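You operate a simulated robot arm through the tools that you are given. There is no shell and no other tool. Be economical: measure what you need, move in short steps, check, and stop when the job is done.

You run a simulated robot arm. Do the job below in one go: nothing can be reset, and whatever is moved stays where it is left.

TASK
Take the fuses box and put it on the counter above the trunk. Take the purple letter tile marked "j" from the counter above the trunk and put it on the green floor plate. Open the left bench drawer. Any order will do. Set down upright: fuses box.

Only the result counts: the job must be done as asked and must still hold three seconds after the hand-in. Knocking over, shifting, dropping, spilling or breaking anything else fails it.

THE ROBOT
A 7-joint arm with a fingered hand on a trunk, on a base that drives. Base frame: it is fixed to the floor where the robot stands at the start and does not move with it; the origin is under the middle of the robot, x ahead of it, y to its left, z up; the surface under the hand at the start is at about z = 0.78. Units: m, degrees, N and s.
With the tool pointing down near the work surface it reaches from about 0.4 to 0.74 m from the robot's upright axis, wherever it stands. Its first joint turns from -166.0 to 166.0 degrees. Places, roughly: counter above the trunk [0.4, 0.6, 0.8]; left bench drawer [0.5, -1.8, 0.7]. Payload 3.4 kg.
The TCP is the grasp point between the finger pads, 0.025 m short of the fingertips. In the tool frame z runs along the fingers and y along their closing line. Largest opening 0.088 m; the body of the gripper starts 0.029 m behind the TCP. The gripper is a hand of 3 fingers: y runs from the thumb to the fingers, the wrist lies at [-0.013, -0.106, -0.174] in the tool frame, and closing takes about 1.5 s.
Orientation is that of the tool frame in the base frame, as a unit quaternion [x, y, z, w]. With the fingers straight down and the wrist toward the robot, the tool's x, y and z point along [0, 1, 0], [1, 0, 0] and [0, 0, -1] of the base frame.

THE INTERFACE
- The arm moves only by the tool arm_command. Its argument "increments" is a list of rows, each an object of numbers (a shift or turn left out is 0, a gripper value left out holds the last): "tx", "ty", "tz": the shift along the tool's x, y, z in m; "wx", "wy", "wz": the turn, a rotation vector about the tool's x, y, z in degrees; "claw": the finger opening in m, from 0 to 0.088. In form: [{"tx": .., "ty": .., "tz": .., "wx": .., "wy": .., "wz": .., "claw": ..}, ...]. A call has 1 to 12 rows; each row shifts and turns the commanded pose from where the row before left it, along the tool's axes as they then stand. Rows are played at 5 a second. More than 0.05 m and 8.6 degrees between two rows, or a gripper value outside its range, and nothing of the call is played. A pose out of reach is approached as far as the arm can. The call stops where the force on the tool passes 40 N (or 10 N more than at its start, if that is more) or the arm is blocked; 0.2 s more then pass. The fingers move at their own pace (about 0.072 m/s each) and stop on an object; they squeeze with about 29 N. The grip force told is the motor's: it shows also when the fingers shut on nothing. Time passes only in rows, and 0.2 s behind the last, so rows that do not move let the fingers close. The reply holds the time, the measured pose of the TCP, the force on the tool along the base axes, the opening and the grip force, in the units named above and with some noise, with the torque about the TCP (base axes, N m) and any sound that the robot's microphone picked up, and new pictures: "pictures" is both (left out), scene, wrist or none.
- Cameras (640 x 400 px; columns grow to the right, rows downward): "scene" is now at [0.0228, 0.1794, 1.4368]; the picture's right is [0.23, -0.97, 0.00], its down [-0.63, -0.15, -0.76] and it looks along [0.74, 0.18, -0.65] (base axes); focal length 293 px, centre (320, 200). "wrist" rides on the gripper at [0.058, -0.085, -0.099] in the tool frame; the picture's right is [-0.67, 0.35, -0.66], its down [-0.69, -0.63, 0.37] and it looks along [-0.28, 0.69, 0.66] (tool axes); focal length 261 px, centre (320, 200).
- slide_trunk(by): slides the trunk up (or, below 0, down) by that many m; the arm and the scene camera ride with it, the base frame stays. It gives what a move gives, with no picture.
- roll_base(legs): drives the robot by 1 to 6 legs, each [ahead, left, turn to the left] in m, m and degrees, along the robot's own axes; the way and the turn of a leg run together, so that a leg with both is an arc; at most 1.5 m and 180 degrees a leg. The arm and the cameras ride along, it lands a little off, and it stops where it bumps. It gives what a move gives, and a new picture of the scene camera.
- set_grasp(shape): the hand has 3 fingers and takes this shape, open, in about a second: jaw (thumb against the fingers, like two jaws); tri (thumb and two fingers); tip (a fingertip pinch); poke (one finger out to press); point (the index stretched); flat (the hand flat); cup (the hand cupped); fist (a fist). The gripper value then closes the fingers along that shape, each until it touches; the sizes above hold for jaw. It gives what a move gives, with no picture.
- head_to(pan, tilt): turns the head with the scene camera to pan (to the left, within 155 degrees either way) and tilt (down, from -29 to 69), counted from straight ahead of the robot. It gives what a move gives, and a new picture of the scene camera.
- locate(camera, pixels): for up to 12 pixels [column, row] of the newest picture of that camera ("zoom" is the newest enlarged one), the place [x, y, z] in the base frame of the surface seen there, good to about 0.002 m. It takes no simulated time.
- zoom(camera, box): a new picture of the part [left, top, right, bottom] of that camera's present view, enlarged. It takes no simulated time.
- hand_in(): hands the job in; it is judged then, once.

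Work in short steps. Measure before you move; look again where a grasp or a placing could have gone wrong, and mend it. You have 110 turns and 260 pictures in all, those below and enlarged ones among them. Open the gripper and draw the arm clear of the work before you hand the job in, unless the task says otherwise; then end with one line.

The tools are called after ">>>" by a JSON object that holds its "op" and its "data". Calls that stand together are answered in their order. arm_command: Moves the arm, as the interface text tells. Its arguments: {"type":"object","properties":{"increments":{"type":"array"},"pictures":{"type":"string","enum":["both","scene","wrist","none"]}},"required":["increments"]} The other tools are called the same way: slide_trunk (by) slides the trunk up or down; set_grasp (shape) gives the hand a shape; roll_base (legs) drives the base; head_to (pan, tilt) turns the head that bears the scene camera; locate (camera, pixels) gives the place of the surface under pixels of a picture; zoom (camera, box) takes an enlarged picture of a part of a camera's view; hand_in () hands the job in.

At the start:

```text
time_s: 0.0
ee_pos: [0.4879, 0.2711, 1.0927]
tcp_rot: [0.707, 0.707, 0.0, 0.0]
wrist_force: [0.6, 0.0, 0.6]
ft_torque: [0.03, 0.02, 0.02]
finger_gap: 0.0875
gripper_force: 0.1
shape: jaw
trunk travel left (down, up): [-0.45, 0.14]
robot x, y, heading: [-0.0029, -0.0011, -0.0]
head pan, tilt: [13.3, 40.5]
```

scene: 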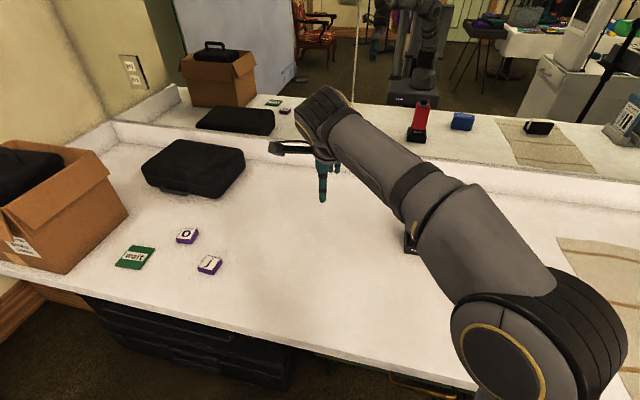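
wrist: 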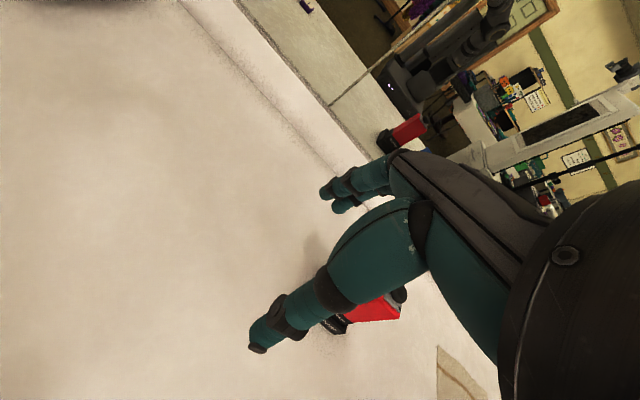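

The scene shows the tiles O and J on the counter at about (187,236) and (209,264), with a mirror behind. I look right to find the fuses box, the drawer and the floor plate.

>>> {"op": "head_to", "data": {"pan": -45, "tilt": 40}}

>>> {"op": "locate", "data": {"camera": "scene", "pixels": [[320, 200]]}}

```text
time_s: 1.3
ee_pos: [0.4889, 0.271, 1.0922]
tcp_rot: [0.707, 0.707, 0.0, 0.0]
wrist_force: [-0.4, 0.1, 0.0]
ft_torque: [0.01, -0.03, -0.03]
finger_gap: 0.0877
gripper_force: 0.0
shape: jaw
trunk travel left (down, up): [-0.45, 0.14]
robot x, y, heading: [-0.0005, 0.0008, -0.1]
head pan, tilt: [-45.0, 40.0]
```

scene: 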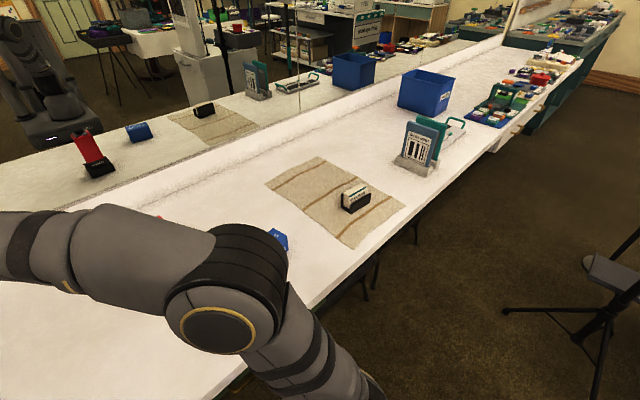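

```text
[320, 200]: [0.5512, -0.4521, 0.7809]
```

A labelled box sits at (355,198) on the mat, and there are others nearby. I zoom to read the labels.

>>> {"op": "zoom", "data": {"camera": "scene", "box": [250, 130, 470, 268]}}

>>> {"op": "zoom", "data": {"camera": "scene", "box": [380, 20, 600, 158]}}

```text
2.90 times, centred on (360, 199) of scene
```

zoom: 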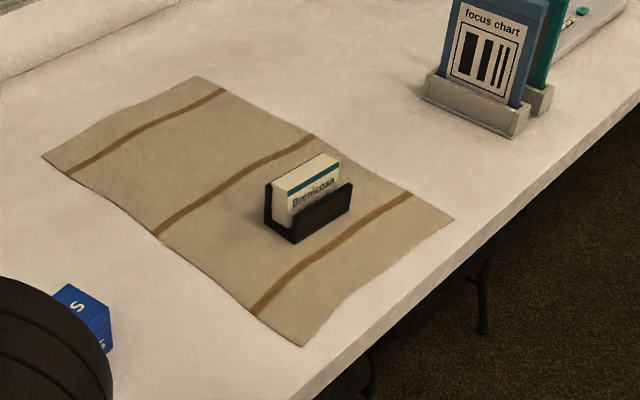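

```text
2.90 times, centred on (490, 89) of scene
```

zoom: 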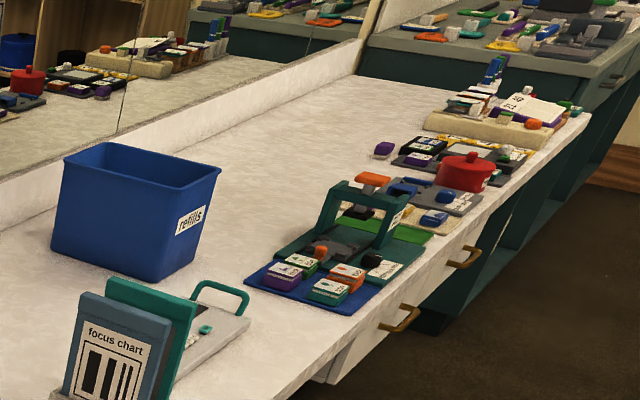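

The blue box (278,238) ends in "s" and may be the fuses box. I measure the drawer handles, the bench and the box, and look ahead at it.

>>> {"op": "locate", "data": {"camera": "zoom", "pixels": [[400, 320], [467, 256], [410, 307], [385, 327], [360, 350], [300, 398], [415, 250], [330, 380], [480, 235]]}}

>>> {"op": "locate", "data": {"camera": "scene", "pixels": [[281, 235], [278, 230], [210, 380], [350, 290], [440, 200]]}}

>>> {"op": "head_to", "data": {"pan": -10, "tilt": 30}}

```text
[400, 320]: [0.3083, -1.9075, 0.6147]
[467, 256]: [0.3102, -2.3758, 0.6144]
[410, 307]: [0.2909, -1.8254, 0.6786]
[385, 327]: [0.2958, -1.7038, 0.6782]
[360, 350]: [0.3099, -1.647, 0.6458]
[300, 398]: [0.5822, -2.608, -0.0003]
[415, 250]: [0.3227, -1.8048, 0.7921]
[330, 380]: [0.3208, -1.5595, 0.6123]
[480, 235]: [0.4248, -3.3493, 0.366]
```

```text
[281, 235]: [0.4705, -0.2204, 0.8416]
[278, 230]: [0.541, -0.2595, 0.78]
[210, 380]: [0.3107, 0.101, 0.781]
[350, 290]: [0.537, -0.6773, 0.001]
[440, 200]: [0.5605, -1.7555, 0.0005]
```

```text
time_s: 2.3
ee_pos: [0.4886, 0.2702, 1.0921]
tcp_rot: [0.707, 0.707, 0.0, 0.0]
wrist_force: [-0.1, -0.3, 0.0]
ft_torque: [0.0, -0.01, 0.0]
finger_gap: 0.0875
gripper_force: 0.0
shape: jaw
trunk travel left (down, up): [-0.45, 0.14]
robot x, y, heading: [0.0003, -0.0006, -0.0]
head pan, tilt: [-10.0, 30.0]
```

scene: 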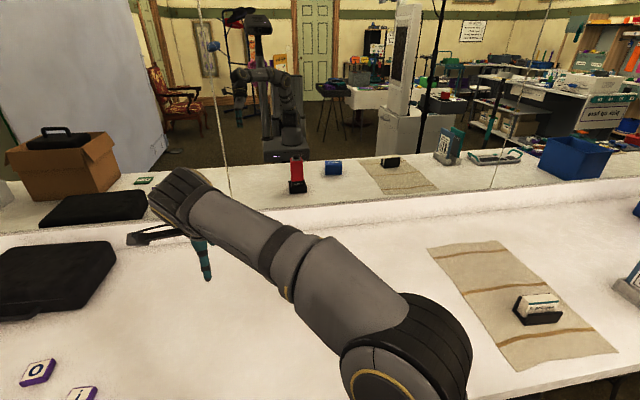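

The arm hides the blue box. I look for the green floor plate and the trunk to the left and behind.

>>> {"op": "head_to", "data": {"pan": 50, "tilt": 45}}

>>> {"op": "head_to", "data": {"pan": 120, "tilt": 35}}

>>> {"op": "head_to", "data": {"pan": -120, "tilt": 35}}

```text
time_s: 3.6
ee_pos: [0.4883, 0.2712, 1.0933]
tcp_rot: [0.707, 0.707, 0.001, 0.0]
wrist_force: [0.4, 1.0, -0.3]
ft_torque: [0.01, 0.04, -0.03]
finger_gap: 0.0875
gripper_force: 0.0
shape: jaw
trunk travel left (down, up): [-0.45, 0.14]
robot x, y, heading: [-0.0016, -0.0003, -0.0]
head pan, tilt: [50.0, 45.0]
```

scene: 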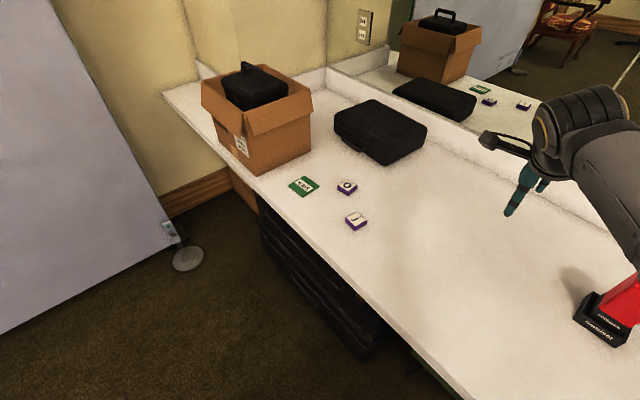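

```text
time_s: 5.0
ee_pos: [0.4886, 0.2706, 1.0924]
tcp_rot: [0.707, 0.707, 0.0, 0.0]
wrist_force: [-0.3, 0.2, 0.7]
ft_torque: [0.0, 0.0, -0.02]
finger_gap: 0.0874
gripper_force: 0.0
shape: jaw
trunk travel left (down, up): [-0.45, 0.14]
robot x, y, heading: [0.0027, -0.0024, 0.1]
head pan, tilt: [120.0, 35.0]
```

scene: 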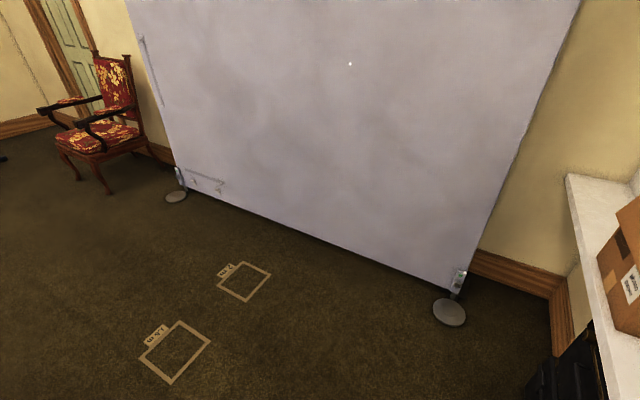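

```text
time_s: 8.4
ee_pos: [0.4885, 0.2707, 1.0918]
tcp_rot: [0.707, 0.707, 0.001, 0.0]
wrist_force: [0.5, -0.4, -0.2]
ft_torque: [0.01, -0.03, 0.0]
finger_gap: 0.0876
gripper_force: 0.0
shape: jaw
trunk travel left (down, up): [-0.45, 0.14]
robot x, y, heading: [0.0017, -0.0015, 0.2]
head pan, tilt: [-120.0, 35.0]
```

scene: 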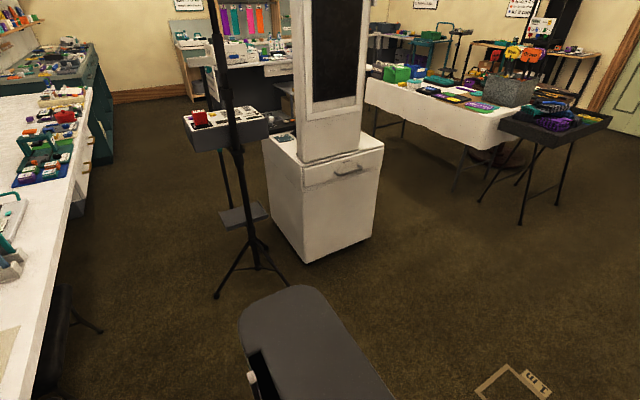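

No plate yet, but a green edge shows under the counter in earlier pictures (around (430,370)). I look down there and behind.

>>> {"op": "head_to", "data": {"pan": 30, "tilt": 69}}

>>> {"op": "head_to", "data": {"pan": -35, "tilt": 69}}

>>> {"op": "head_to", "data": {"pan": 155, "tilt": 45}}

```text
time_s: 10.7
ee_pos: [0.4883, 0.271, 1.0925]
tcp_rot: [0.707, 0.707, 0.0, 0.0]
wrist_force: [0.6, -0.9, 0.3]
ft_torque: [-0.02, 0.02, 0.01]
finger_gap: 0.0878
gripper_force: 0.1
shape: jaw
trunk travel left (down, up): [-0.45, 0.14]
robot x, y, heading: [0.003, -0.0023, -0.1]
head pan, tilt: [30.0, 68.8]
```

scene: 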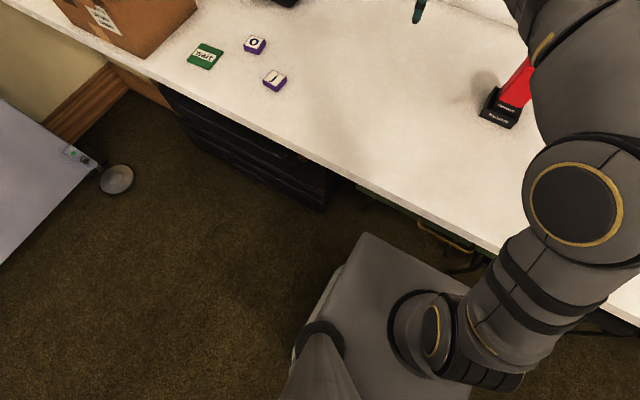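

```text
time_s: 12.1
ee_pos: [0.4887, 0.2716, 1.0922]
tcp_rot: [0.706, 0.708, 0.0, 0.0]
wrist_force: [-0.1, 0.5, 0.1]
ft_torque: [-0.02, 0.0, 0.0]
finger_gap: 0.0878
gripper_force: 0.0
shape: jaw
trunk travel left (down, up): [-0.45, 0.14]
robot x, y, heading: [-0.0013, 0.0012, -0.1]
head pan, tilt: [-35.0, 68.8]
```

scene: 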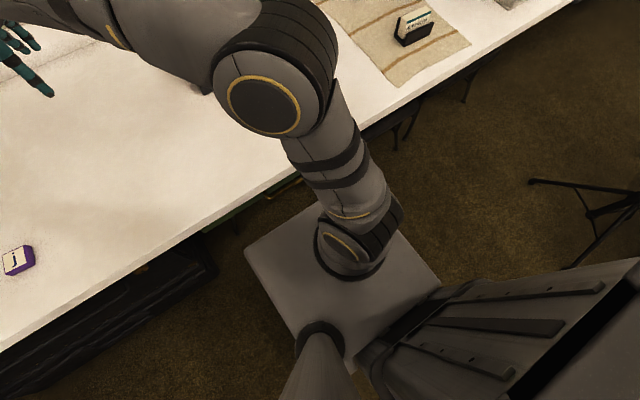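

```text
time_s: 14.9
ee_pos: [0.4878, 0.2705, 1.0933]
tcp_rot: [0.707, 0.707, 0.0, 0.001]
wrist_force: [0.7, 0.2, -0.3]
ft_torque: [-0.02, -0.01, 0.0]
finger_gap: 0.0875
gripper_force: 0.0
shape: jaw
trunk travel left (down, up): [-0.45, 0.14]
robot x, y, heading: [-0.0019, 0.0002, -0.1]
head pan, tilt: [154.7, 45.0]
```

scene: 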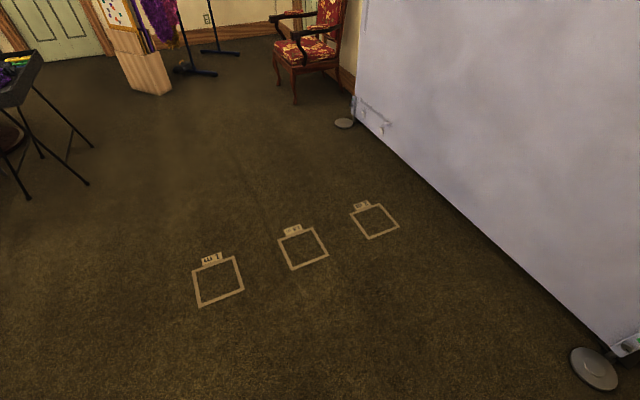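

A green plate sits on the counter at (303,186) in the pan-50 view. I read its label and the red thing's label.

>>> {"op": "head_to", "data": {"pan": 45, "tilt": 45}}

>>> {"op": "zoom", "data": {"camera": "scene", "box": [290, 140, 450, 240]}}

>>> {"op": "zoom", "data": {"camera": "scene", "box": [400, 240, 640, 390]}}

```text
time_s: 16.8
ee_pos: [0.4883, 0.2708, 1.0926]
tcp_rot: [0.707, 0.707, 0.0, 0.0]
wrist_force: [0.1, 0.6, -0.3]
ft_torque: [0.01, 0.01, 0.02]
finger_gap: 0.0877
gripper_force: 0.0
shape: jaw
trunk travel left (down, up): [-0.45, 0.14]
robot x, y, heading: [0.0011, -0.0, -0.1]
head pan, tilt: [45.0, 45.0]
```

scene: 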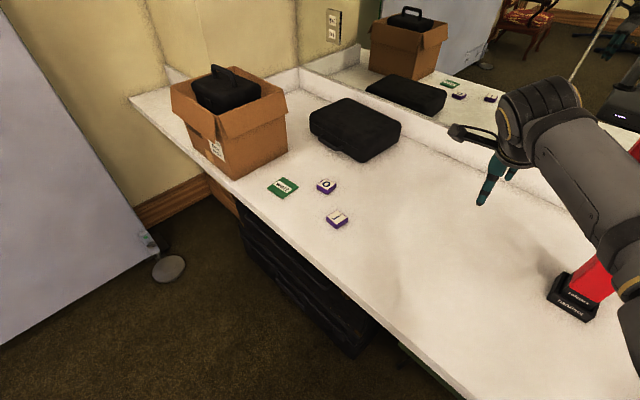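

```text
4.00 times, centred on (370, 190) of scene
```

zoom: 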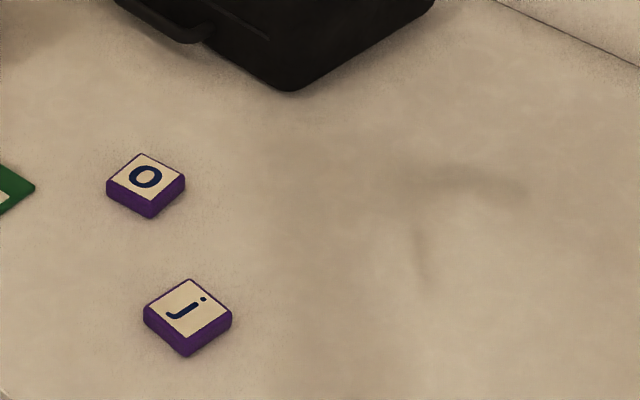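

```text
2.67 times, centred on (520, 315) of scene
```

zoom: 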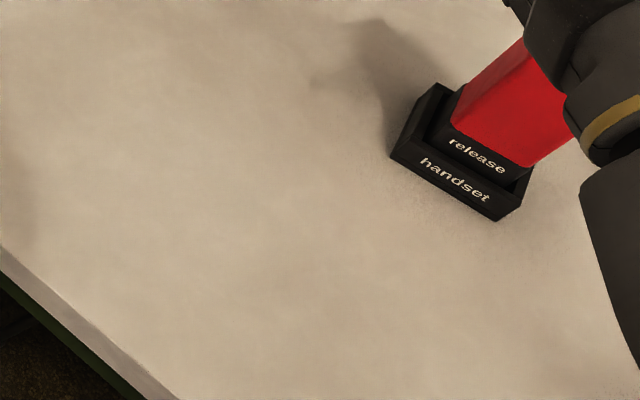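

The handset base is a decoy; "j" is confirmed. I read the green piece and then back up to see under the counter.

>>> {"op": "zoom", "data": {"camera": "scene", "box": [160, 130, 320, 230]}}

>>> {"op": "locate", "data": {"camera": "scene", "pixels": [[283, 187], [336, 218], [326, 186], [430, 370], [300, 260], [230, 230], [355, 345]]}}

>>> {"op": "roll_base", "data": {"legs": [[-0.8, 0, 0]]}}

>>> {"op": "head_to", "data": {"pan": 0, "tilt": 40}}

```text
4.00 times, centred on (240, 180) of scene
```

zoom: 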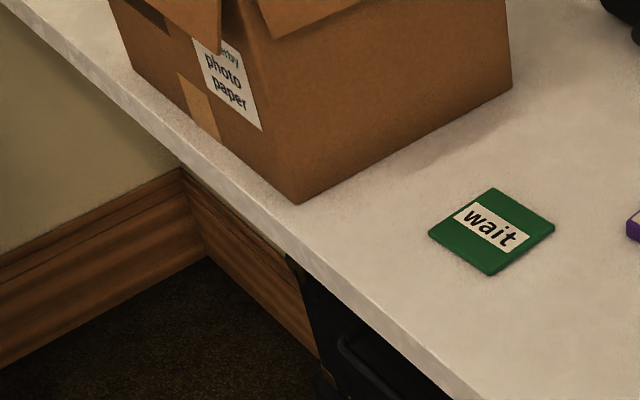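

```text
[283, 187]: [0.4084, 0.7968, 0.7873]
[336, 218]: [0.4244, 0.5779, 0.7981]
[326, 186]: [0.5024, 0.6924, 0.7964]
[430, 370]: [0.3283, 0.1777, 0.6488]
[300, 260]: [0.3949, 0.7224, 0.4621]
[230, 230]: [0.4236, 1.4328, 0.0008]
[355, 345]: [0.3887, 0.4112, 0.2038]
```

```text
time_s: 21.1
ee_pos: [-0.3171, 0.2694, 1.0934]
tcp_rot: [0.713, 0.701, 0.0, 0.0]
wrist_force: [0.2, 0.2, 0.3]
ft_torque: [0.01, 0.02, 0.01]
finger_gap: 0.0876
gripper_force: 0.1
shape: jaw
trunk travel left (down, up): [-0.45, 0.14]
robot x, y, heading: [-0.8129, 0.0086, -0.9]
head pan, tilt: [45.0, 45.0]
```

scene: 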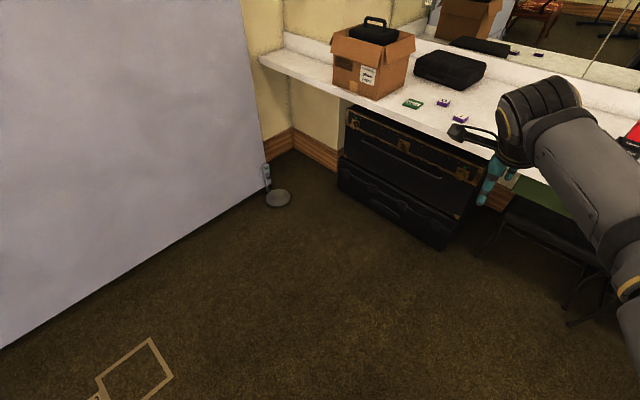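

```text
time_s: 22.2
ee_pos: [-0.3173, 0.2693, 1.0926]
tcp_rot: [0.713, 0.701, 0.0, -0.001]
wrist_force: [-0.2, 0.6, -0.3]
ft_torque: [0.0, 0.01, -0.01]
finger_gap: 0.0876
gripper_force: 0.2
shape: jaw
trunk travel left (down, up): [-0.45, 0.14]
robot x, y, heading: [-0.8109, 0.0076, -1.1]
head pan, tilt: [0.0, 40.0]
```

scene: 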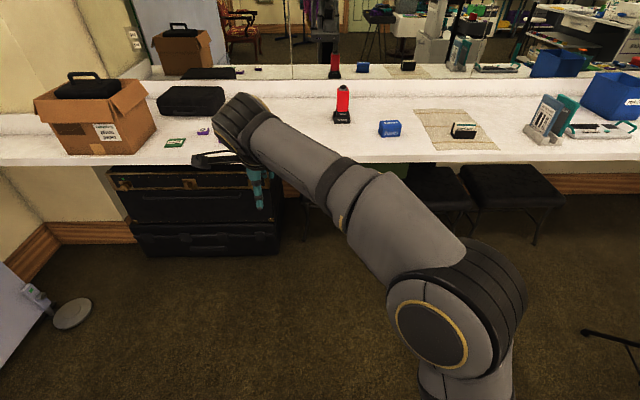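

The trunk is under the counter at the left, and the blue box is at (389,128). I read its label and look around the rest of the floor.

>>> {"op": "zoom", "data": {"camera": "scene", "box": [320, 75, 480, 175]}}

>>> {"op": "locate", "data": {"camera": "zoom", "pixels": [[280, 200], [240, 200], [318, 200], [285, 185]]}}

>>> {"op": "head_to", "data": {"pan": -55, "tilt": 30}}

>>> {"op": "head_to", "data": {"pan": -110, "tilt": 30}}

>>> {"op": "head_to", "data": {"pan": -155, "tilt": 30}}

>>> {"op": "head_to", "data": {"pan": 150, "tilt": 30}}

```text
4.00 times, centred on (400, 125) of scene
```

zoom: 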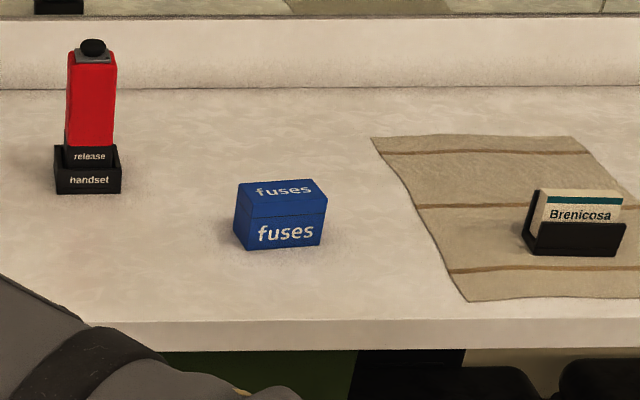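

```text
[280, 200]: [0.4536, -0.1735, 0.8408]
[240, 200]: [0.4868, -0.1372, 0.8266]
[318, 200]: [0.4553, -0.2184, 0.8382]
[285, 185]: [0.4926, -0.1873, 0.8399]
```

```text
time_s: 23.5
ee_pos: [-0.3176, 0.2707, 1.0928]
tcp_rot: [0.713, 0.701, -0.001, 0.0]
wrist_force: [-0.3, -0.8, -0.3]
ft_torque: [0.01, 0.0, -0.03]
finger_gap: 0.0878
gripper_force: 0.0
shape: jaw
trunk travel left (down, up): [-0.45, 0.14]
robot x, y, heading: [-0.8092, 0.0074, -0.7]
head pan, tilt: [-55.0, 30.0]
```

scene: 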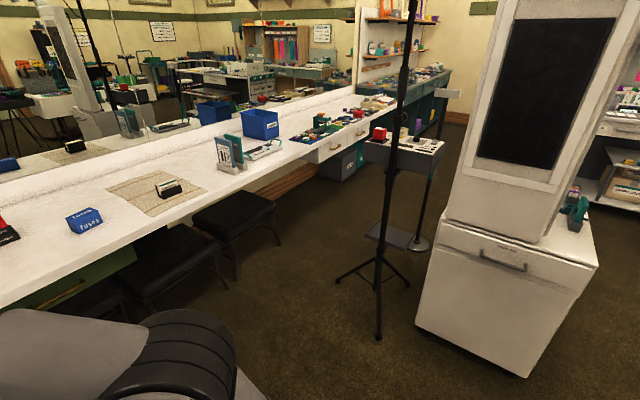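

```text
time_s: 24.7
ee_pos: [-0.317, 0.2701, 1.0928]
tcp_rot: [0.713, 0.701, -0.001, 0.0]
wrist_force: [1.4, 0.6, -0.3]
ft_torque: [0.0, -0.01, -0.04]
finger_gap: 0.0878
gripper_force: 0.1
shape: jaw
trunk travel left (down, up): [-0.45, 0.14]
robot x, y, heading: [-0.811, 0.0086, -1.0]
head pan, tilt: [-110.0, 30.0]
```

scene: 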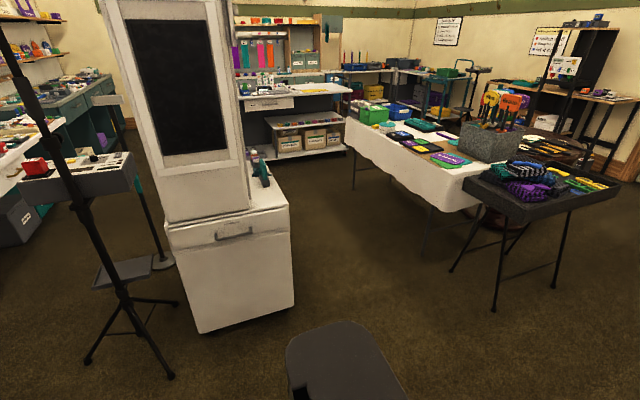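

```text
time_s: 25.9
ee_pos: [-0.3169, 0.2692, 1.0925]
tcp_rot: [0.713, 0.701, 0.0, 0.001]
wrist_force: [0.2, 0.1, -0.7]
ft_torque: [0.01, 0.02, 0.01]
finger_gap: 0.0876
gripper_force: 0.1
shape: jaw
trunk travel left (down, up): [-0.45, 0.14]
robot x, y, heading: [-0.8119, 0.0054, -1.0]
head pan, tilt: [-154.7, 30.0]
```

scene: 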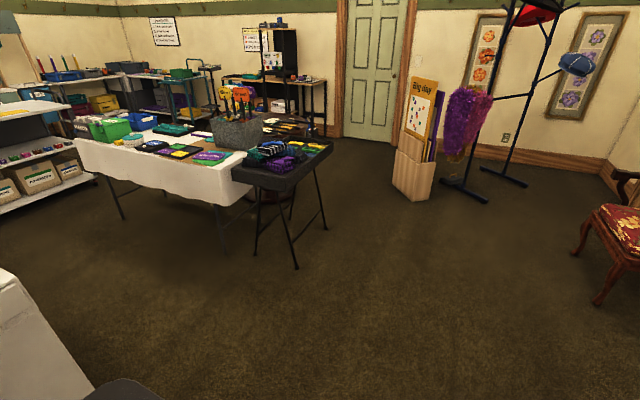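

```text
time_s: 30.0
ee_pos: [-0.3172, 0.2699, 1.0927]
tcp_rot: [0.713, 0.701, 0.001, -0.001]
wrist_force: [0.3, 0.2, 0.3]
ft_torque: [-0.01, -0.04, -0.01]
finger_gap: 0.0877
gripper_force: 0.0
shape: jaw
trunk travel left (down, up): [-0.45, 0.14]
robot x, y, heading: [-0.8122, 0.0053, -1.1]
head pan, tilt: [150.0, 30.0]
```

scene: 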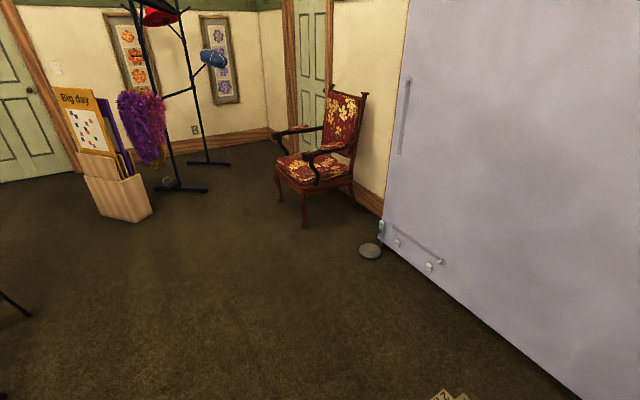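

The fuses box is confirmed at about (0.47,-0.18). The green floor plate is still unseen; I check near floor spots and read the tape squares.

>>> {"op": "head_to", "data": {"pan": 100, "tilt": 62}}

>>> {"op": "head_to", "data": {"pan": 40, "tilt": 62}}

>>> {"op": "head_to", "data": {"pan": -60, "tilt": 62}}

>>> {"op": "head_to", "data": {"pan": -150, "tilt": 62}}

>>> {"op": "head_to", "data": {"pan": 154, "tilt": 62}}

```text
time_s: 31.2
ee_pos: [-0.3172, 0.2694, 1.0911]
tcp_rot: [0.714, 0.701, 0.0, 0.0]
wrist_force: [-0.3, -0.8, 0.3]
ft_torque: [-0.02, -0.06, 0.0]
finger_gap: 0.0875
gripper_force: 0.1
shape: jaw
trunk travel left (down, up): [-0.45, 0.14]
robot x, y, heading: [-0.8105, 0.0071, -1.1]
head pan, tilt: [100.0, 62.0]
```

scene: 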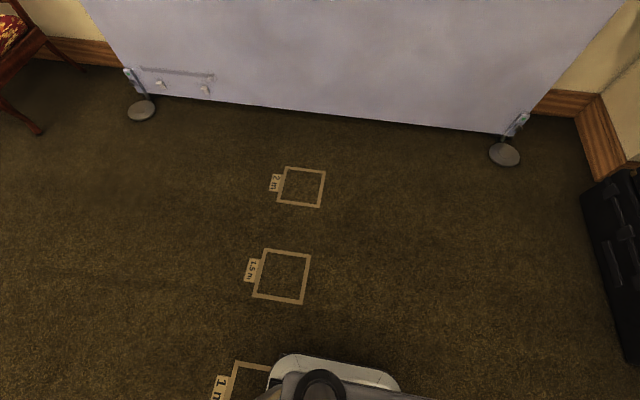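

```text
time_s: 32.5
ee_pos: [-0.3176, 0.269, 1.0924]
tcp_rot: [0.714, 0.7, 0.0, 0.0]
wrist_force: [-0.3, 0.3, -0.3]
ft_torque: [0.01, -0.01, 0.04]
finger_gap: 0.0877
gripper_force: 0.1
shape: jaw
trunk travel left (down, up): [-0.45, 0.14]
robot x, y, heading: [-0.8065, 0.0092, -1.3]
head pan, tilt: [40.0, 62.0]
```

scene: 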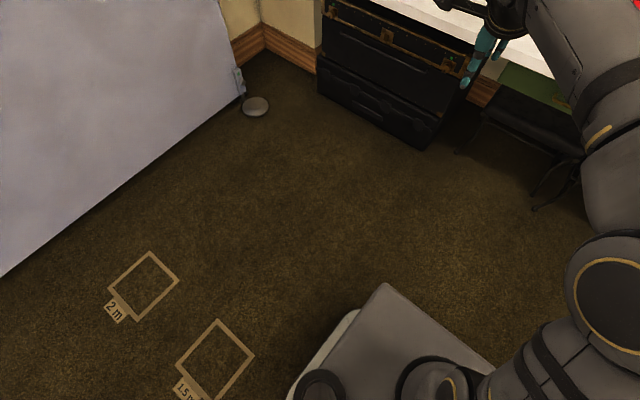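

```text
time_s: 34.2
ee_pos: [-0.3182, 0.2695, 1.0932]
tcp_rot: [0.714, 0.7, 0.0, 0.0]
wrist_force: [0.6, -0.4, -0.5]
ft_torque: [0.06, -0.03, 0.02]
finger_gap: 0.0875
gripper_force: 0.1
shape: jaw
trunk travel left (down, up): [-0.45, 0.14]
robot x, y, heading: [-0.8076, 0.0069, -1.2]
head pan, tilt: [-60.0, 62.0]
```

scene: 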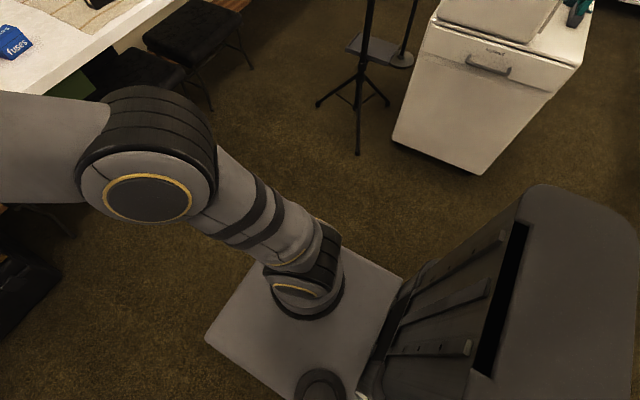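

```text
time_s: 35.9
ee_pos: [-0.3177, 0.2706, 1.0931]
tcp_rot: [0.714, 0.7, 0.0, 0.0]
wrist_force: [0.8, -0.8, -0.1]
ft_torque: [0.02, -0.01, -0.03]
finger_gap: 0.0877
gripper_force: 0.1
shape: jaw
trunk travel left (down, up): [-0.45, 0.14]
robot x, y, heading: [-0.8106, 0.0062, -1.3]
head pan, tilt: [-150.0, 62.0]
```

scene: 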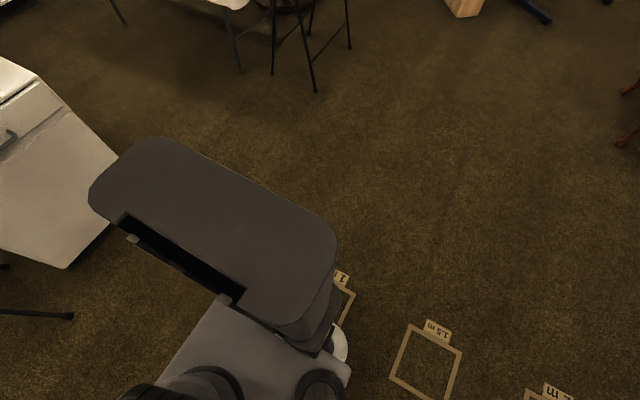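

```text
time_s: 40.0
ee_pos: [-0.3169, 0.2693, 1.0927]
tcp_rot: [0.713, 0.701, -0.001, 0.001]
wrist_force: [-0.1, -0.3, -0.4]
ft_torque: [0.01, 0.0, 0.02]
finger_gap: 0.0875
gripper_force: 0.1
shape: jaw
trunk travel left (down, up): [-0.45, 0.14]
robot x, y, heading: [-0.8107, 0.0052, -1.2]
head pan, tilt: [154.0, 62.0]
```

scene: 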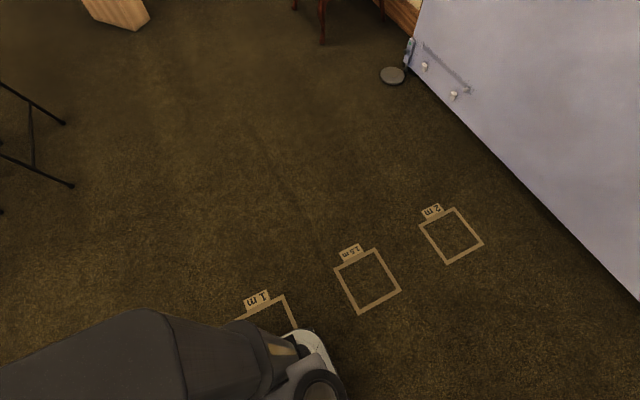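

The tape squares are eye-test distances, so the green plate must be elsewhere, perhaps on the bench. I measure the tripod and cabinet so that I can drive to the bench.

>>> {"op": "head_to", "data": {"pan": -70, "tilt": 40}}

>>> {"op": "locate", "data": {"camera": "scene", "pixels": [[320, 200], [200, 200], [300, 330], [250, 250], [150, 290], [330, 350], [100, 200]]}}

```text
time_s: 43.2
ee_pos: [-0.3173, 0.269, 1.0931]
tcp_rot: [0.713, 0.701, 0.0, -0.001]
wrist_force: [-0.2, -0.9, -0.8]
ft_torque: [-0.02, 0.02, 0.02]
finger_gap: 0.0876
gripper_force: 0.1
shape: jaw
trunk travel left (down, up): [-0.45, 0.14]
robot x, y, heading: [-0.8041, 0.0054, -0.9]
head pan, tilt: [-70.0, 40.0]
```

scene: 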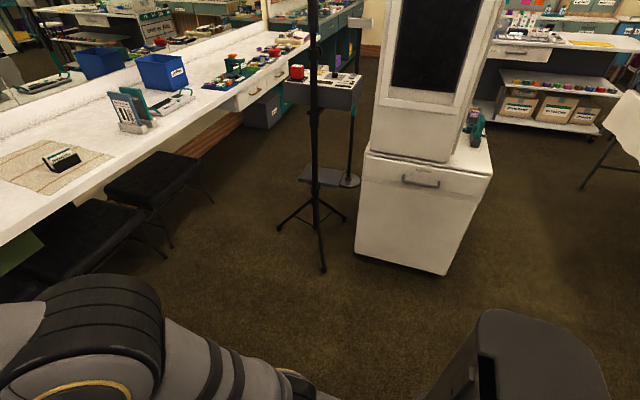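

```text
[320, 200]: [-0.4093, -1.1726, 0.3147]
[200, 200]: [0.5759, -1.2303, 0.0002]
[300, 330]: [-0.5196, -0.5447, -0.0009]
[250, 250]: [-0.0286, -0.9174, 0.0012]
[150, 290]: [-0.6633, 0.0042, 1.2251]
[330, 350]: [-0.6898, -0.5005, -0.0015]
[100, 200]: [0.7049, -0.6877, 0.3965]
```

>>> {"op": "zoom", "data": {"camera": "scene", "box": [180, 30, 340, 130]}}

>>> {"op": "locate", "data": {"camera": "scene", "pixels": [[323, 268], [280, 228], [345, 220], [350, 182], [318, 245], [212, 195], [170, 245], [165, 205], [357, 258], [288, 100], [355, 108]]}}

```text
4.00 times, centred on (260, 80) of scene
```

zoom: 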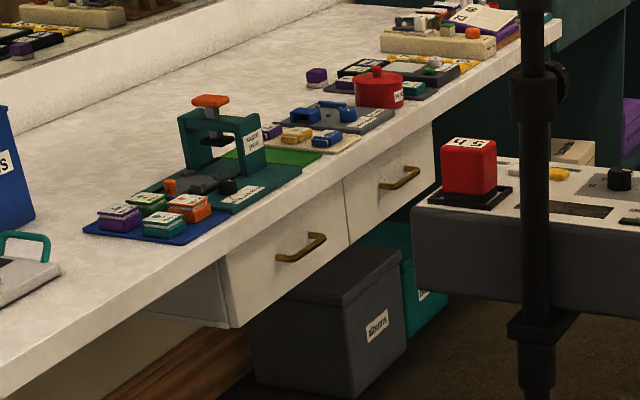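

```text
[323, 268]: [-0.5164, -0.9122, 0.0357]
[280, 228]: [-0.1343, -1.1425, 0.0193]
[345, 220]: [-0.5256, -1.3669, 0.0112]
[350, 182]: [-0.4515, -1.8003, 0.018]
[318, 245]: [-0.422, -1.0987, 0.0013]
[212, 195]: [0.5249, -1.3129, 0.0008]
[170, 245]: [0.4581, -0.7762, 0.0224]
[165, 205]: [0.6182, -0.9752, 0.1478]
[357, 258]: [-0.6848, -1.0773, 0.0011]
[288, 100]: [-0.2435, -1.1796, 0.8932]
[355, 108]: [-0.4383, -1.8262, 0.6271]
```

The bench has many parts, including a bright green flat plate near the teal stand. I measure my own base and the passage to the drawer.

>>> {"op": "head_to", "data": {"pan": -35, "tilt": 69}}

>>> {"op": "locate", "data": {"camera": "scene", "pixels": [[245, 255], [300, 205], [440, 290], [318, 320], [300, 330], [410, 255]]}}

>>> {"op": "head_to", "data": {"pan": -85, "tilt": 35}}

>>> {"op": "locate", "data": {"camera": "scene", "pixels": [[320, 200], [360, 100], [220, 60], [290, 70], [210, 150], [260, 250], [390, 240], [180, 230], [430, 350], [520, 330], [560, 380]]}}

```text
time_s: 44.2
ee_pos: [-0.3169, 0.2701, 1.0923]
tcp_rot: [0.714, 0.701, 0.0, 0.0]
wrist_force: [-0.3, -1.0, 0.7]
ft_torque: [0.0, 0.03, 0.01]
finger_gap: 0.0875
gripper_force: 0.1
shape: jaw
trunk travel left (down, up): [-0.45, 0.14]
robot x, y, heading: [-0.81, 0.0063, -1.1]
head pan, tilt: [-35.0, 68.8]
```

scene: 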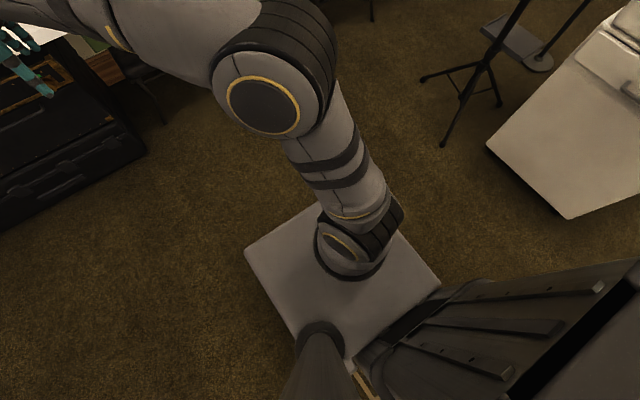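

```text
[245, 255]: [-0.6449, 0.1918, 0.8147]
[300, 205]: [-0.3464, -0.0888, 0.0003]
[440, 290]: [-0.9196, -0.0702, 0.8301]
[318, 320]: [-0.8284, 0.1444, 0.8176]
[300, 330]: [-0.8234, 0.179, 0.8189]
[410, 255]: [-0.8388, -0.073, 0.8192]
```

```text
time_s: 45.4
ee_pos: [-0.3163, 0.2694, 1.0937]
tcp_rot: [0.713, 0.701, 0.001, 0.0]
wrist_force: [0.5, 1.2, 0.3]
ft_torque: [0.0, 0.01, 0.04]
finger_gap: 0.0877
gripper_force: 0.0
shape: jaw
trunk travel left (down, up): [-0.45, 0.14]
robot x, y, heading: [-0.8105, 0.0065, -1.2]
head pan, tilt: [-85.0, 35.0]
```

scene: 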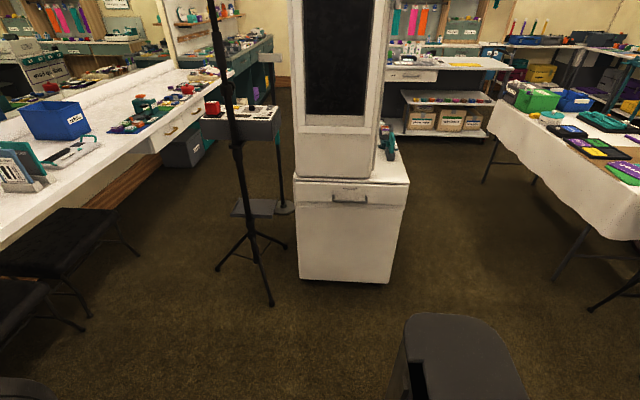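

```text
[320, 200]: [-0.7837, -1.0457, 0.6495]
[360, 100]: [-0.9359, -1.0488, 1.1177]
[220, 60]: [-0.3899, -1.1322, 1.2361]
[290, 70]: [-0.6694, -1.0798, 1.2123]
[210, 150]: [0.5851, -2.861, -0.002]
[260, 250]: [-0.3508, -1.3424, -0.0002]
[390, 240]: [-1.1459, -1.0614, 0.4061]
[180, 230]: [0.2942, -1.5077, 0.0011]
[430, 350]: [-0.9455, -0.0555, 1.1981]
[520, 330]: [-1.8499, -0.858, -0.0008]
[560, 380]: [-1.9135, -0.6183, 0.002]
```

The passage between tripod and counter is only about 0.44 m. I check the way round the cabinet and the far end of the aisle.

>>> {"op": "locate", "data": {"camera": "scene", "pixels": [[490, 130], [625, 240], [485, 180], [560, 265], [408, 185], [298, 275], [388, 283], [280, 120], [285, 210], [205, 118], [265, 145]]}}

>>> {"op": "head_to", "data": {"pan": -115, "tilt": 45}}

>>> {"op": "locate", "data": {"camera": "scene", "pixels": [[460, 240], [480, 290], [400, 240], [600, 130], [510, 140], [430, 170], [380, 140], [290, 200]]}}

```text
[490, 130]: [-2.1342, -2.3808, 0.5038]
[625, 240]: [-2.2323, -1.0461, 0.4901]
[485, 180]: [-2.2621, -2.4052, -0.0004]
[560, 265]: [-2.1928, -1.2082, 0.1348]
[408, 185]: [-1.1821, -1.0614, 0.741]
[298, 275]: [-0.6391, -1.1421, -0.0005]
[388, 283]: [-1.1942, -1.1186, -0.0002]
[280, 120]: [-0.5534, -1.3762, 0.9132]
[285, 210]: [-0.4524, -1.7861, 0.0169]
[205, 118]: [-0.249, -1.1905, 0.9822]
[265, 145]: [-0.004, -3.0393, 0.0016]
```

```text
time_s: 46.4
ee_pos: [-0.317, 0.2696, 1.091]
tcp_rot: [0.713, 0.701, 0.0, 0.0]
wrist_force: [0.2, -0.8, -0.6]
ft_torque: [0.03, 0.01, 0.03]
finger_gap: 0.0877
gripper_force: 0.0
shape: jaw
trunk travel left (down, up): [-0.45, 0.14]
robot x, y, heading: [-0.8102, 0.0045, -1.0]
head pan, tilt: [-115.0, 45.0]
```

scene: 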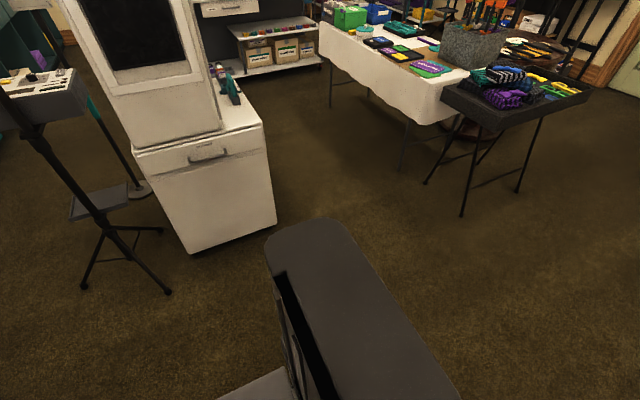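

```text
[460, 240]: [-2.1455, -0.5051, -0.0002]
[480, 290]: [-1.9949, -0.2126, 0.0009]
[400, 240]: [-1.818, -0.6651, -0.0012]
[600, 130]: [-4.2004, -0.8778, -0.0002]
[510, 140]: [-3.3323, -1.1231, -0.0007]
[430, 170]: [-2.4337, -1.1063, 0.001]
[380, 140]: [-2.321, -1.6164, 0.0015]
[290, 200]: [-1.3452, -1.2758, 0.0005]
```

The corridor at x≈-1.65 is usable later. First I do the fuses box: return to the counter at about (0, 0.15), from where box, tile and target are all in reach.

>>> {"op": "roll_base", "data": {"legs": [[0.81, 0.16, 1.0]]}}

>>> {"op": "head_to", "data": {"pan": -20, "tilt": 50}}

```text
time_s: 50.8
ee_pos: [0.4819, 0.4391, 1.0927]
tcp_rot: [0.704, 0.71, 0.0, 0.0]
wrist_force: [-0.6, 0.2, 0.1]
ft_torque: [0.0, 0.01, 0.02]
finger_gap: 0.0874
gripper_force: 0.1
shape: jaw
trunk travel left (down, up): [-0.45, 0.14]
robot x, y, heading: [0.0001, 0.1645, 0.2]
head pan, tilt: [-115.0, 45.0]
```

scene: 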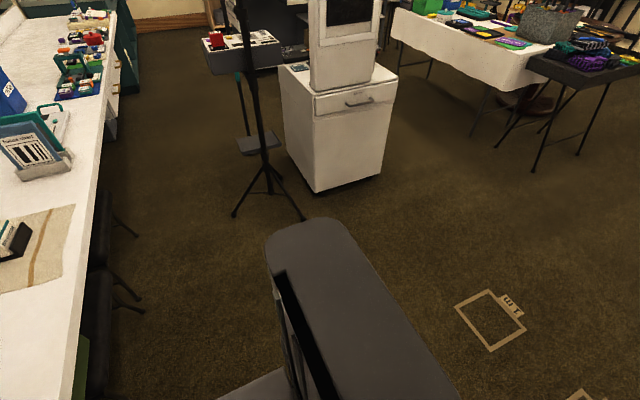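

```text
time_s: 52.5
ee_pos: [0.4824, 0.4394, 1.0926]
tcp_rot: [0.705, 0.71, 0.0, 0.0]
wrist_force: [-0.8, -0.2, -1.4]
ft_torque: [0.0, -0.02, 0.01]
finger_gap: 0.0876
gripper_force: 0.1
shape: jaw
trunk travel left (down, up): [-0.45, 0.14]
robot x, y, heading: [-0.0053, 0.1636, 0.4]
head pan, tilt: [-20.0, 50.0]
```

scene: 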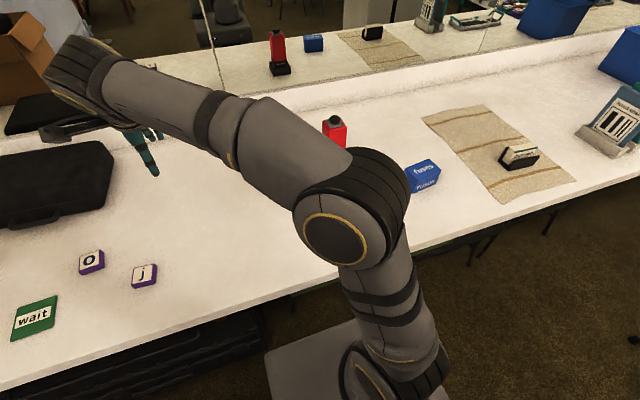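

The box is now visible at (423,175). I measure it exactly.

>>> {"op": "zoom", "data": {"camera": "scene", "box": [300, 100, 460, 200]}}

>>> {"op": "locate", "data": {"camera": "zoom", "pixels": [[470, 240], [555, 260], [500, 235], [535, 285], [490, 350], [565, 300], [110, 110], [180, 120], [140, 60], [445, 380]]}}

```text
4.00 times, centred on (380, 150) of scene
```

zoom: 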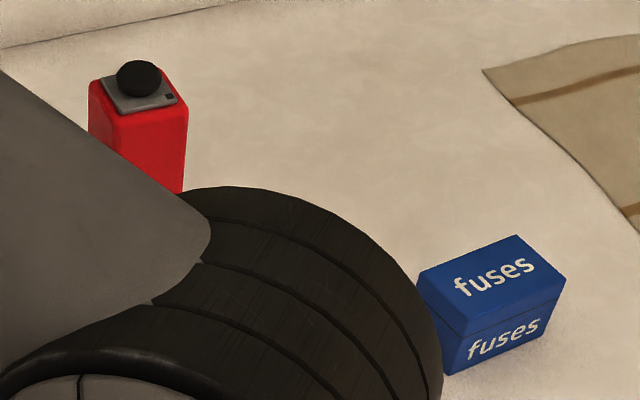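

```text
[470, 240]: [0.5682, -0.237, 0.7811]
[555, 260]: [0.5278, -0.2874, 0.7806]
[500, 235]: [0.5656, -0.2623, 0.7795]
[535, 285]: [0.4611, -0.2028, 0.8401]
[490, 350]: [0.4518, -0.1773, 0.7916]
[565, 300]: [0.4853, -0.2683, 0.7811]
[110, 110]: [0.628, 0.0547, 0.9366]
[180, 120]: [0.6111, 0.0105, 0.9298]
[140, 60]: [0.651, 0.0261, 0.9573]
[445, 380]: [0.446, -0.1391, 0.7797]
```

Now the top corners of the box.

>>> {"op": "locate", "data": {"camera": "zoom", "pixels": [[424, 276], [466, 309], [562, 278], [518, 240], [495, 275], [470, 360], [540, 325], [440, 345]]}}

```text
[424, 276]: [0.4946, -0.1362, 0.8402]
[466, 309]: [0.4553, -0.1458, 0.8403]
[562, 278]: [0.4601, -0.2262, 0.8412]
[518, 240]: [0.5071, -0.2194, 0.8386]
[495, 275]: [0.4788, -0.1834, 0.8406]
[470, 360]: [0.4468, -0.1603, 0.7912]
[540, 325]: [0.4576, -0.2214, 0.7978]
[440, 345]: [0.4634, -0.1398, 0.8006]
```

Box centre (0.479,-0.182), top 0.84, yaw about +5.5°. I move the hand above it at the present height, turning the same amount.

>>> {"op": "arm_command", "data": {"increments": [{"tx": -0.048}, {"tx": -0.048}, {"tx": -0.048}, {"tx": -0.048}, {"tx": -0.048}, {"tx": -0.048}, {"tx": -0.048}, {"tx": -0.048}, {"tx": -0.048}, {"tx": -0.048}, {"tx": -0.048}, {"tx": -0.048}], "pictures": "none"}}

>>> {"op": "arm_command", "data": {"increments": [{"tx": -0.045, "wz": -5.2}, {}], "pictures": "scene"}}

```text
time_s: 55.1
ee_pos: [0.4904, -0.1363, 1.093]
tcp_rot: [0.704, 0.71, 0.001, -0.001]
wrist_force: [-0.2, -0.8, 0.0]
ft_torque: [0.0, 0.02, 0.02]
finger_gap: 0.0875
gripper_force: 0.1
shape: jaw
trunk travel left (down, up): [-0.45, 0.14]
robot x, y, heading: [-0.0043, 0.1655, 0.4]
head pan, tilt: [-20.0, 50.0]
```

```text
time_s: 55.7
ee_pos: [0.4879, -0.182, 1.0942]
tcp_rot: [0.671, 0.742, 0.0, 0.0]
wrist_force: [-0.8, 0.6, -0.1]
ft_torque: [0.02, -0.01, 0.01]
finger_gap: 0.0879
gripper_force: 0.1
shape: jaw
trunk travel left (down, up): [-0.45, 0.14]
robot x, y, heading: [-0.0042, 0.1624, 0.3]
head pan, tilt: [-20.0, 50.0]
```

scene: 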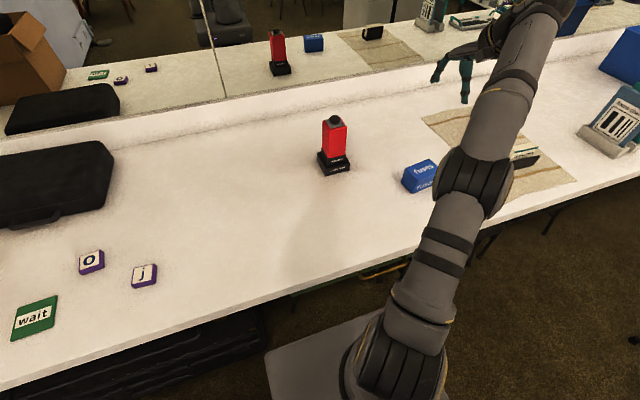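

Aligned above the box; I shift -0.009 in x and lower to just over it, then look with the wrist camera.

>>> {"op": "arm_command", "data": {"increments": [{"ty": -0.009, "tz": 0.02}, {"tz": 0.045}, {"tz": 0.045}, {"tz": 0.045}, {"tz": 0.045}, {}], "pictures": "both"}}

```text
time_s: 57.1
ee_pos: [0.4792, -0.183, 0.893]
tcp_rot: [0.671, 0.741, 0.0, -0.001]
wrist_force: [0.8, -0.3, -0.6]
ft_torque: [0.02, 0.01, -0.01]
finger_gap: 0.0875
gripper_force: 0.0
shape: jaw
trunk travel left (down, up): [-0.45, 0.14]
robot x, y, heading: [-0.0036, 0.1622, 0.3]
head pan, tilt: [-20.0, 50.0]
```

scene: 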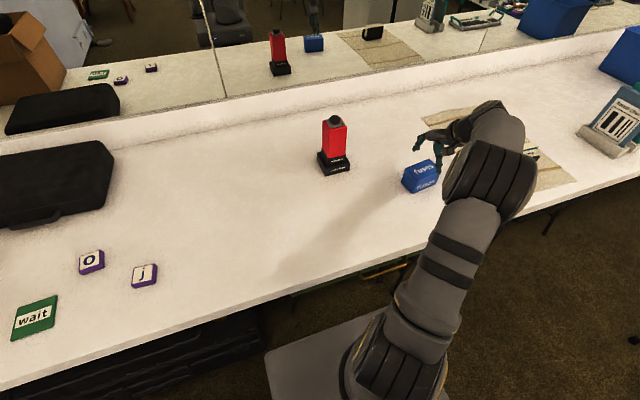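
wrist: 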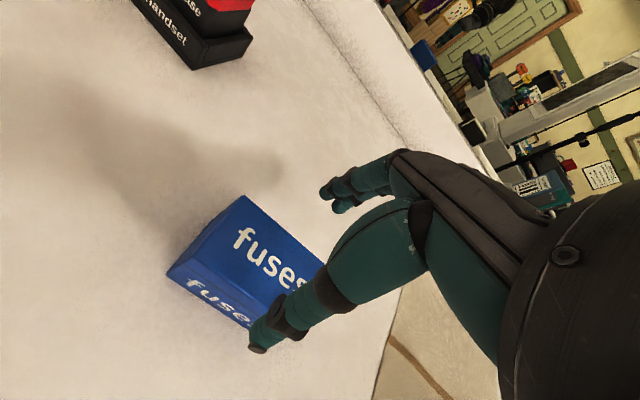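

The thumb is in front of the box and the fingers behind it. I lower to 0.82 and close.

>>> {"op": "arm_command", "data": {"increments": [{"tz": 0.037}, {"tz": 0.036}, {}, {"claw": 0.0}, {}, {}, {}, {}, {}, {}, {}], "pictures": "both"}}

```text
time_s: 59.5
ee_pos: [0.4776, -0.1816, 0.8216]
tcp_rot: [0.671, 0.741, 0.001, 0.0]
wrist_force: [0.7, -1.1, 4.7]
ft_torque: [0.0, 0.17, 0.01]
finger_gap: 0.0563
gripper_force: 29.3
shape: jaw
trunk travel left (down, up): [-0.45, 0.14]
robot x, y, heading: [-0.0041, 0.1639, 0.4]
head pan, tilt: [-20.0, 50.0]
```

scene: 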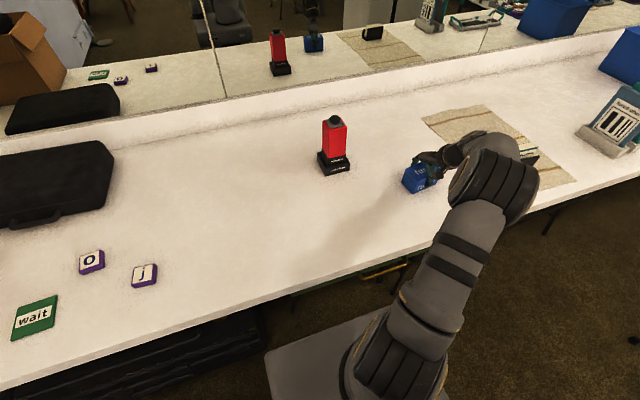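
wrist: 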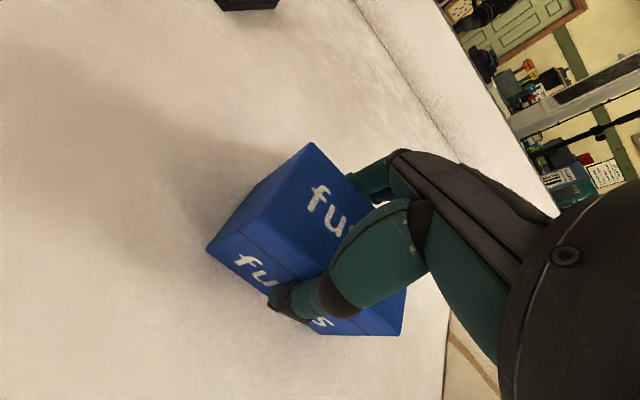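

Gripped (gap 0.056). I lift, turning back 5.5°.

>>> {"op": "arm_command", "data": {"increments": [{"tz": -0.02}, {"tz": -0.04}, {"tz": -0.045}, {"tz": -0.045}, {"tz": -0.045}, {"tz": -0.045, "wz": 5.4}, {}], "pictures": "scene"}}

```text
time_s: 61.1
ee_pos: [0.4778, -0.1838, 1.0605]
tcp_rot: [0.706, 0.708, 0.001, 0.0]
wrist_force: [-0.3, -0.4, -1.1]
ft_torque: [0.0, -0.01, 0.05]
finger_gap: 0.0562
gripper_force: 29.7
shape: jaw
trunk travel left (down, up): [-0.45, 0.14]
robot x, y, heading: [-0.0036, 0.1643, 0.7]
head pan, tilt: [-20.0, 50.0]
```

scene: 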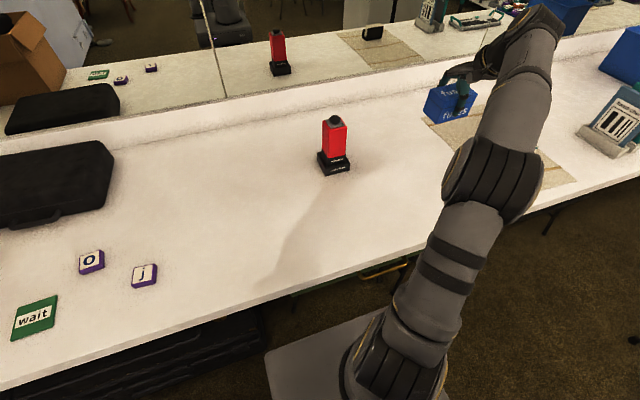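

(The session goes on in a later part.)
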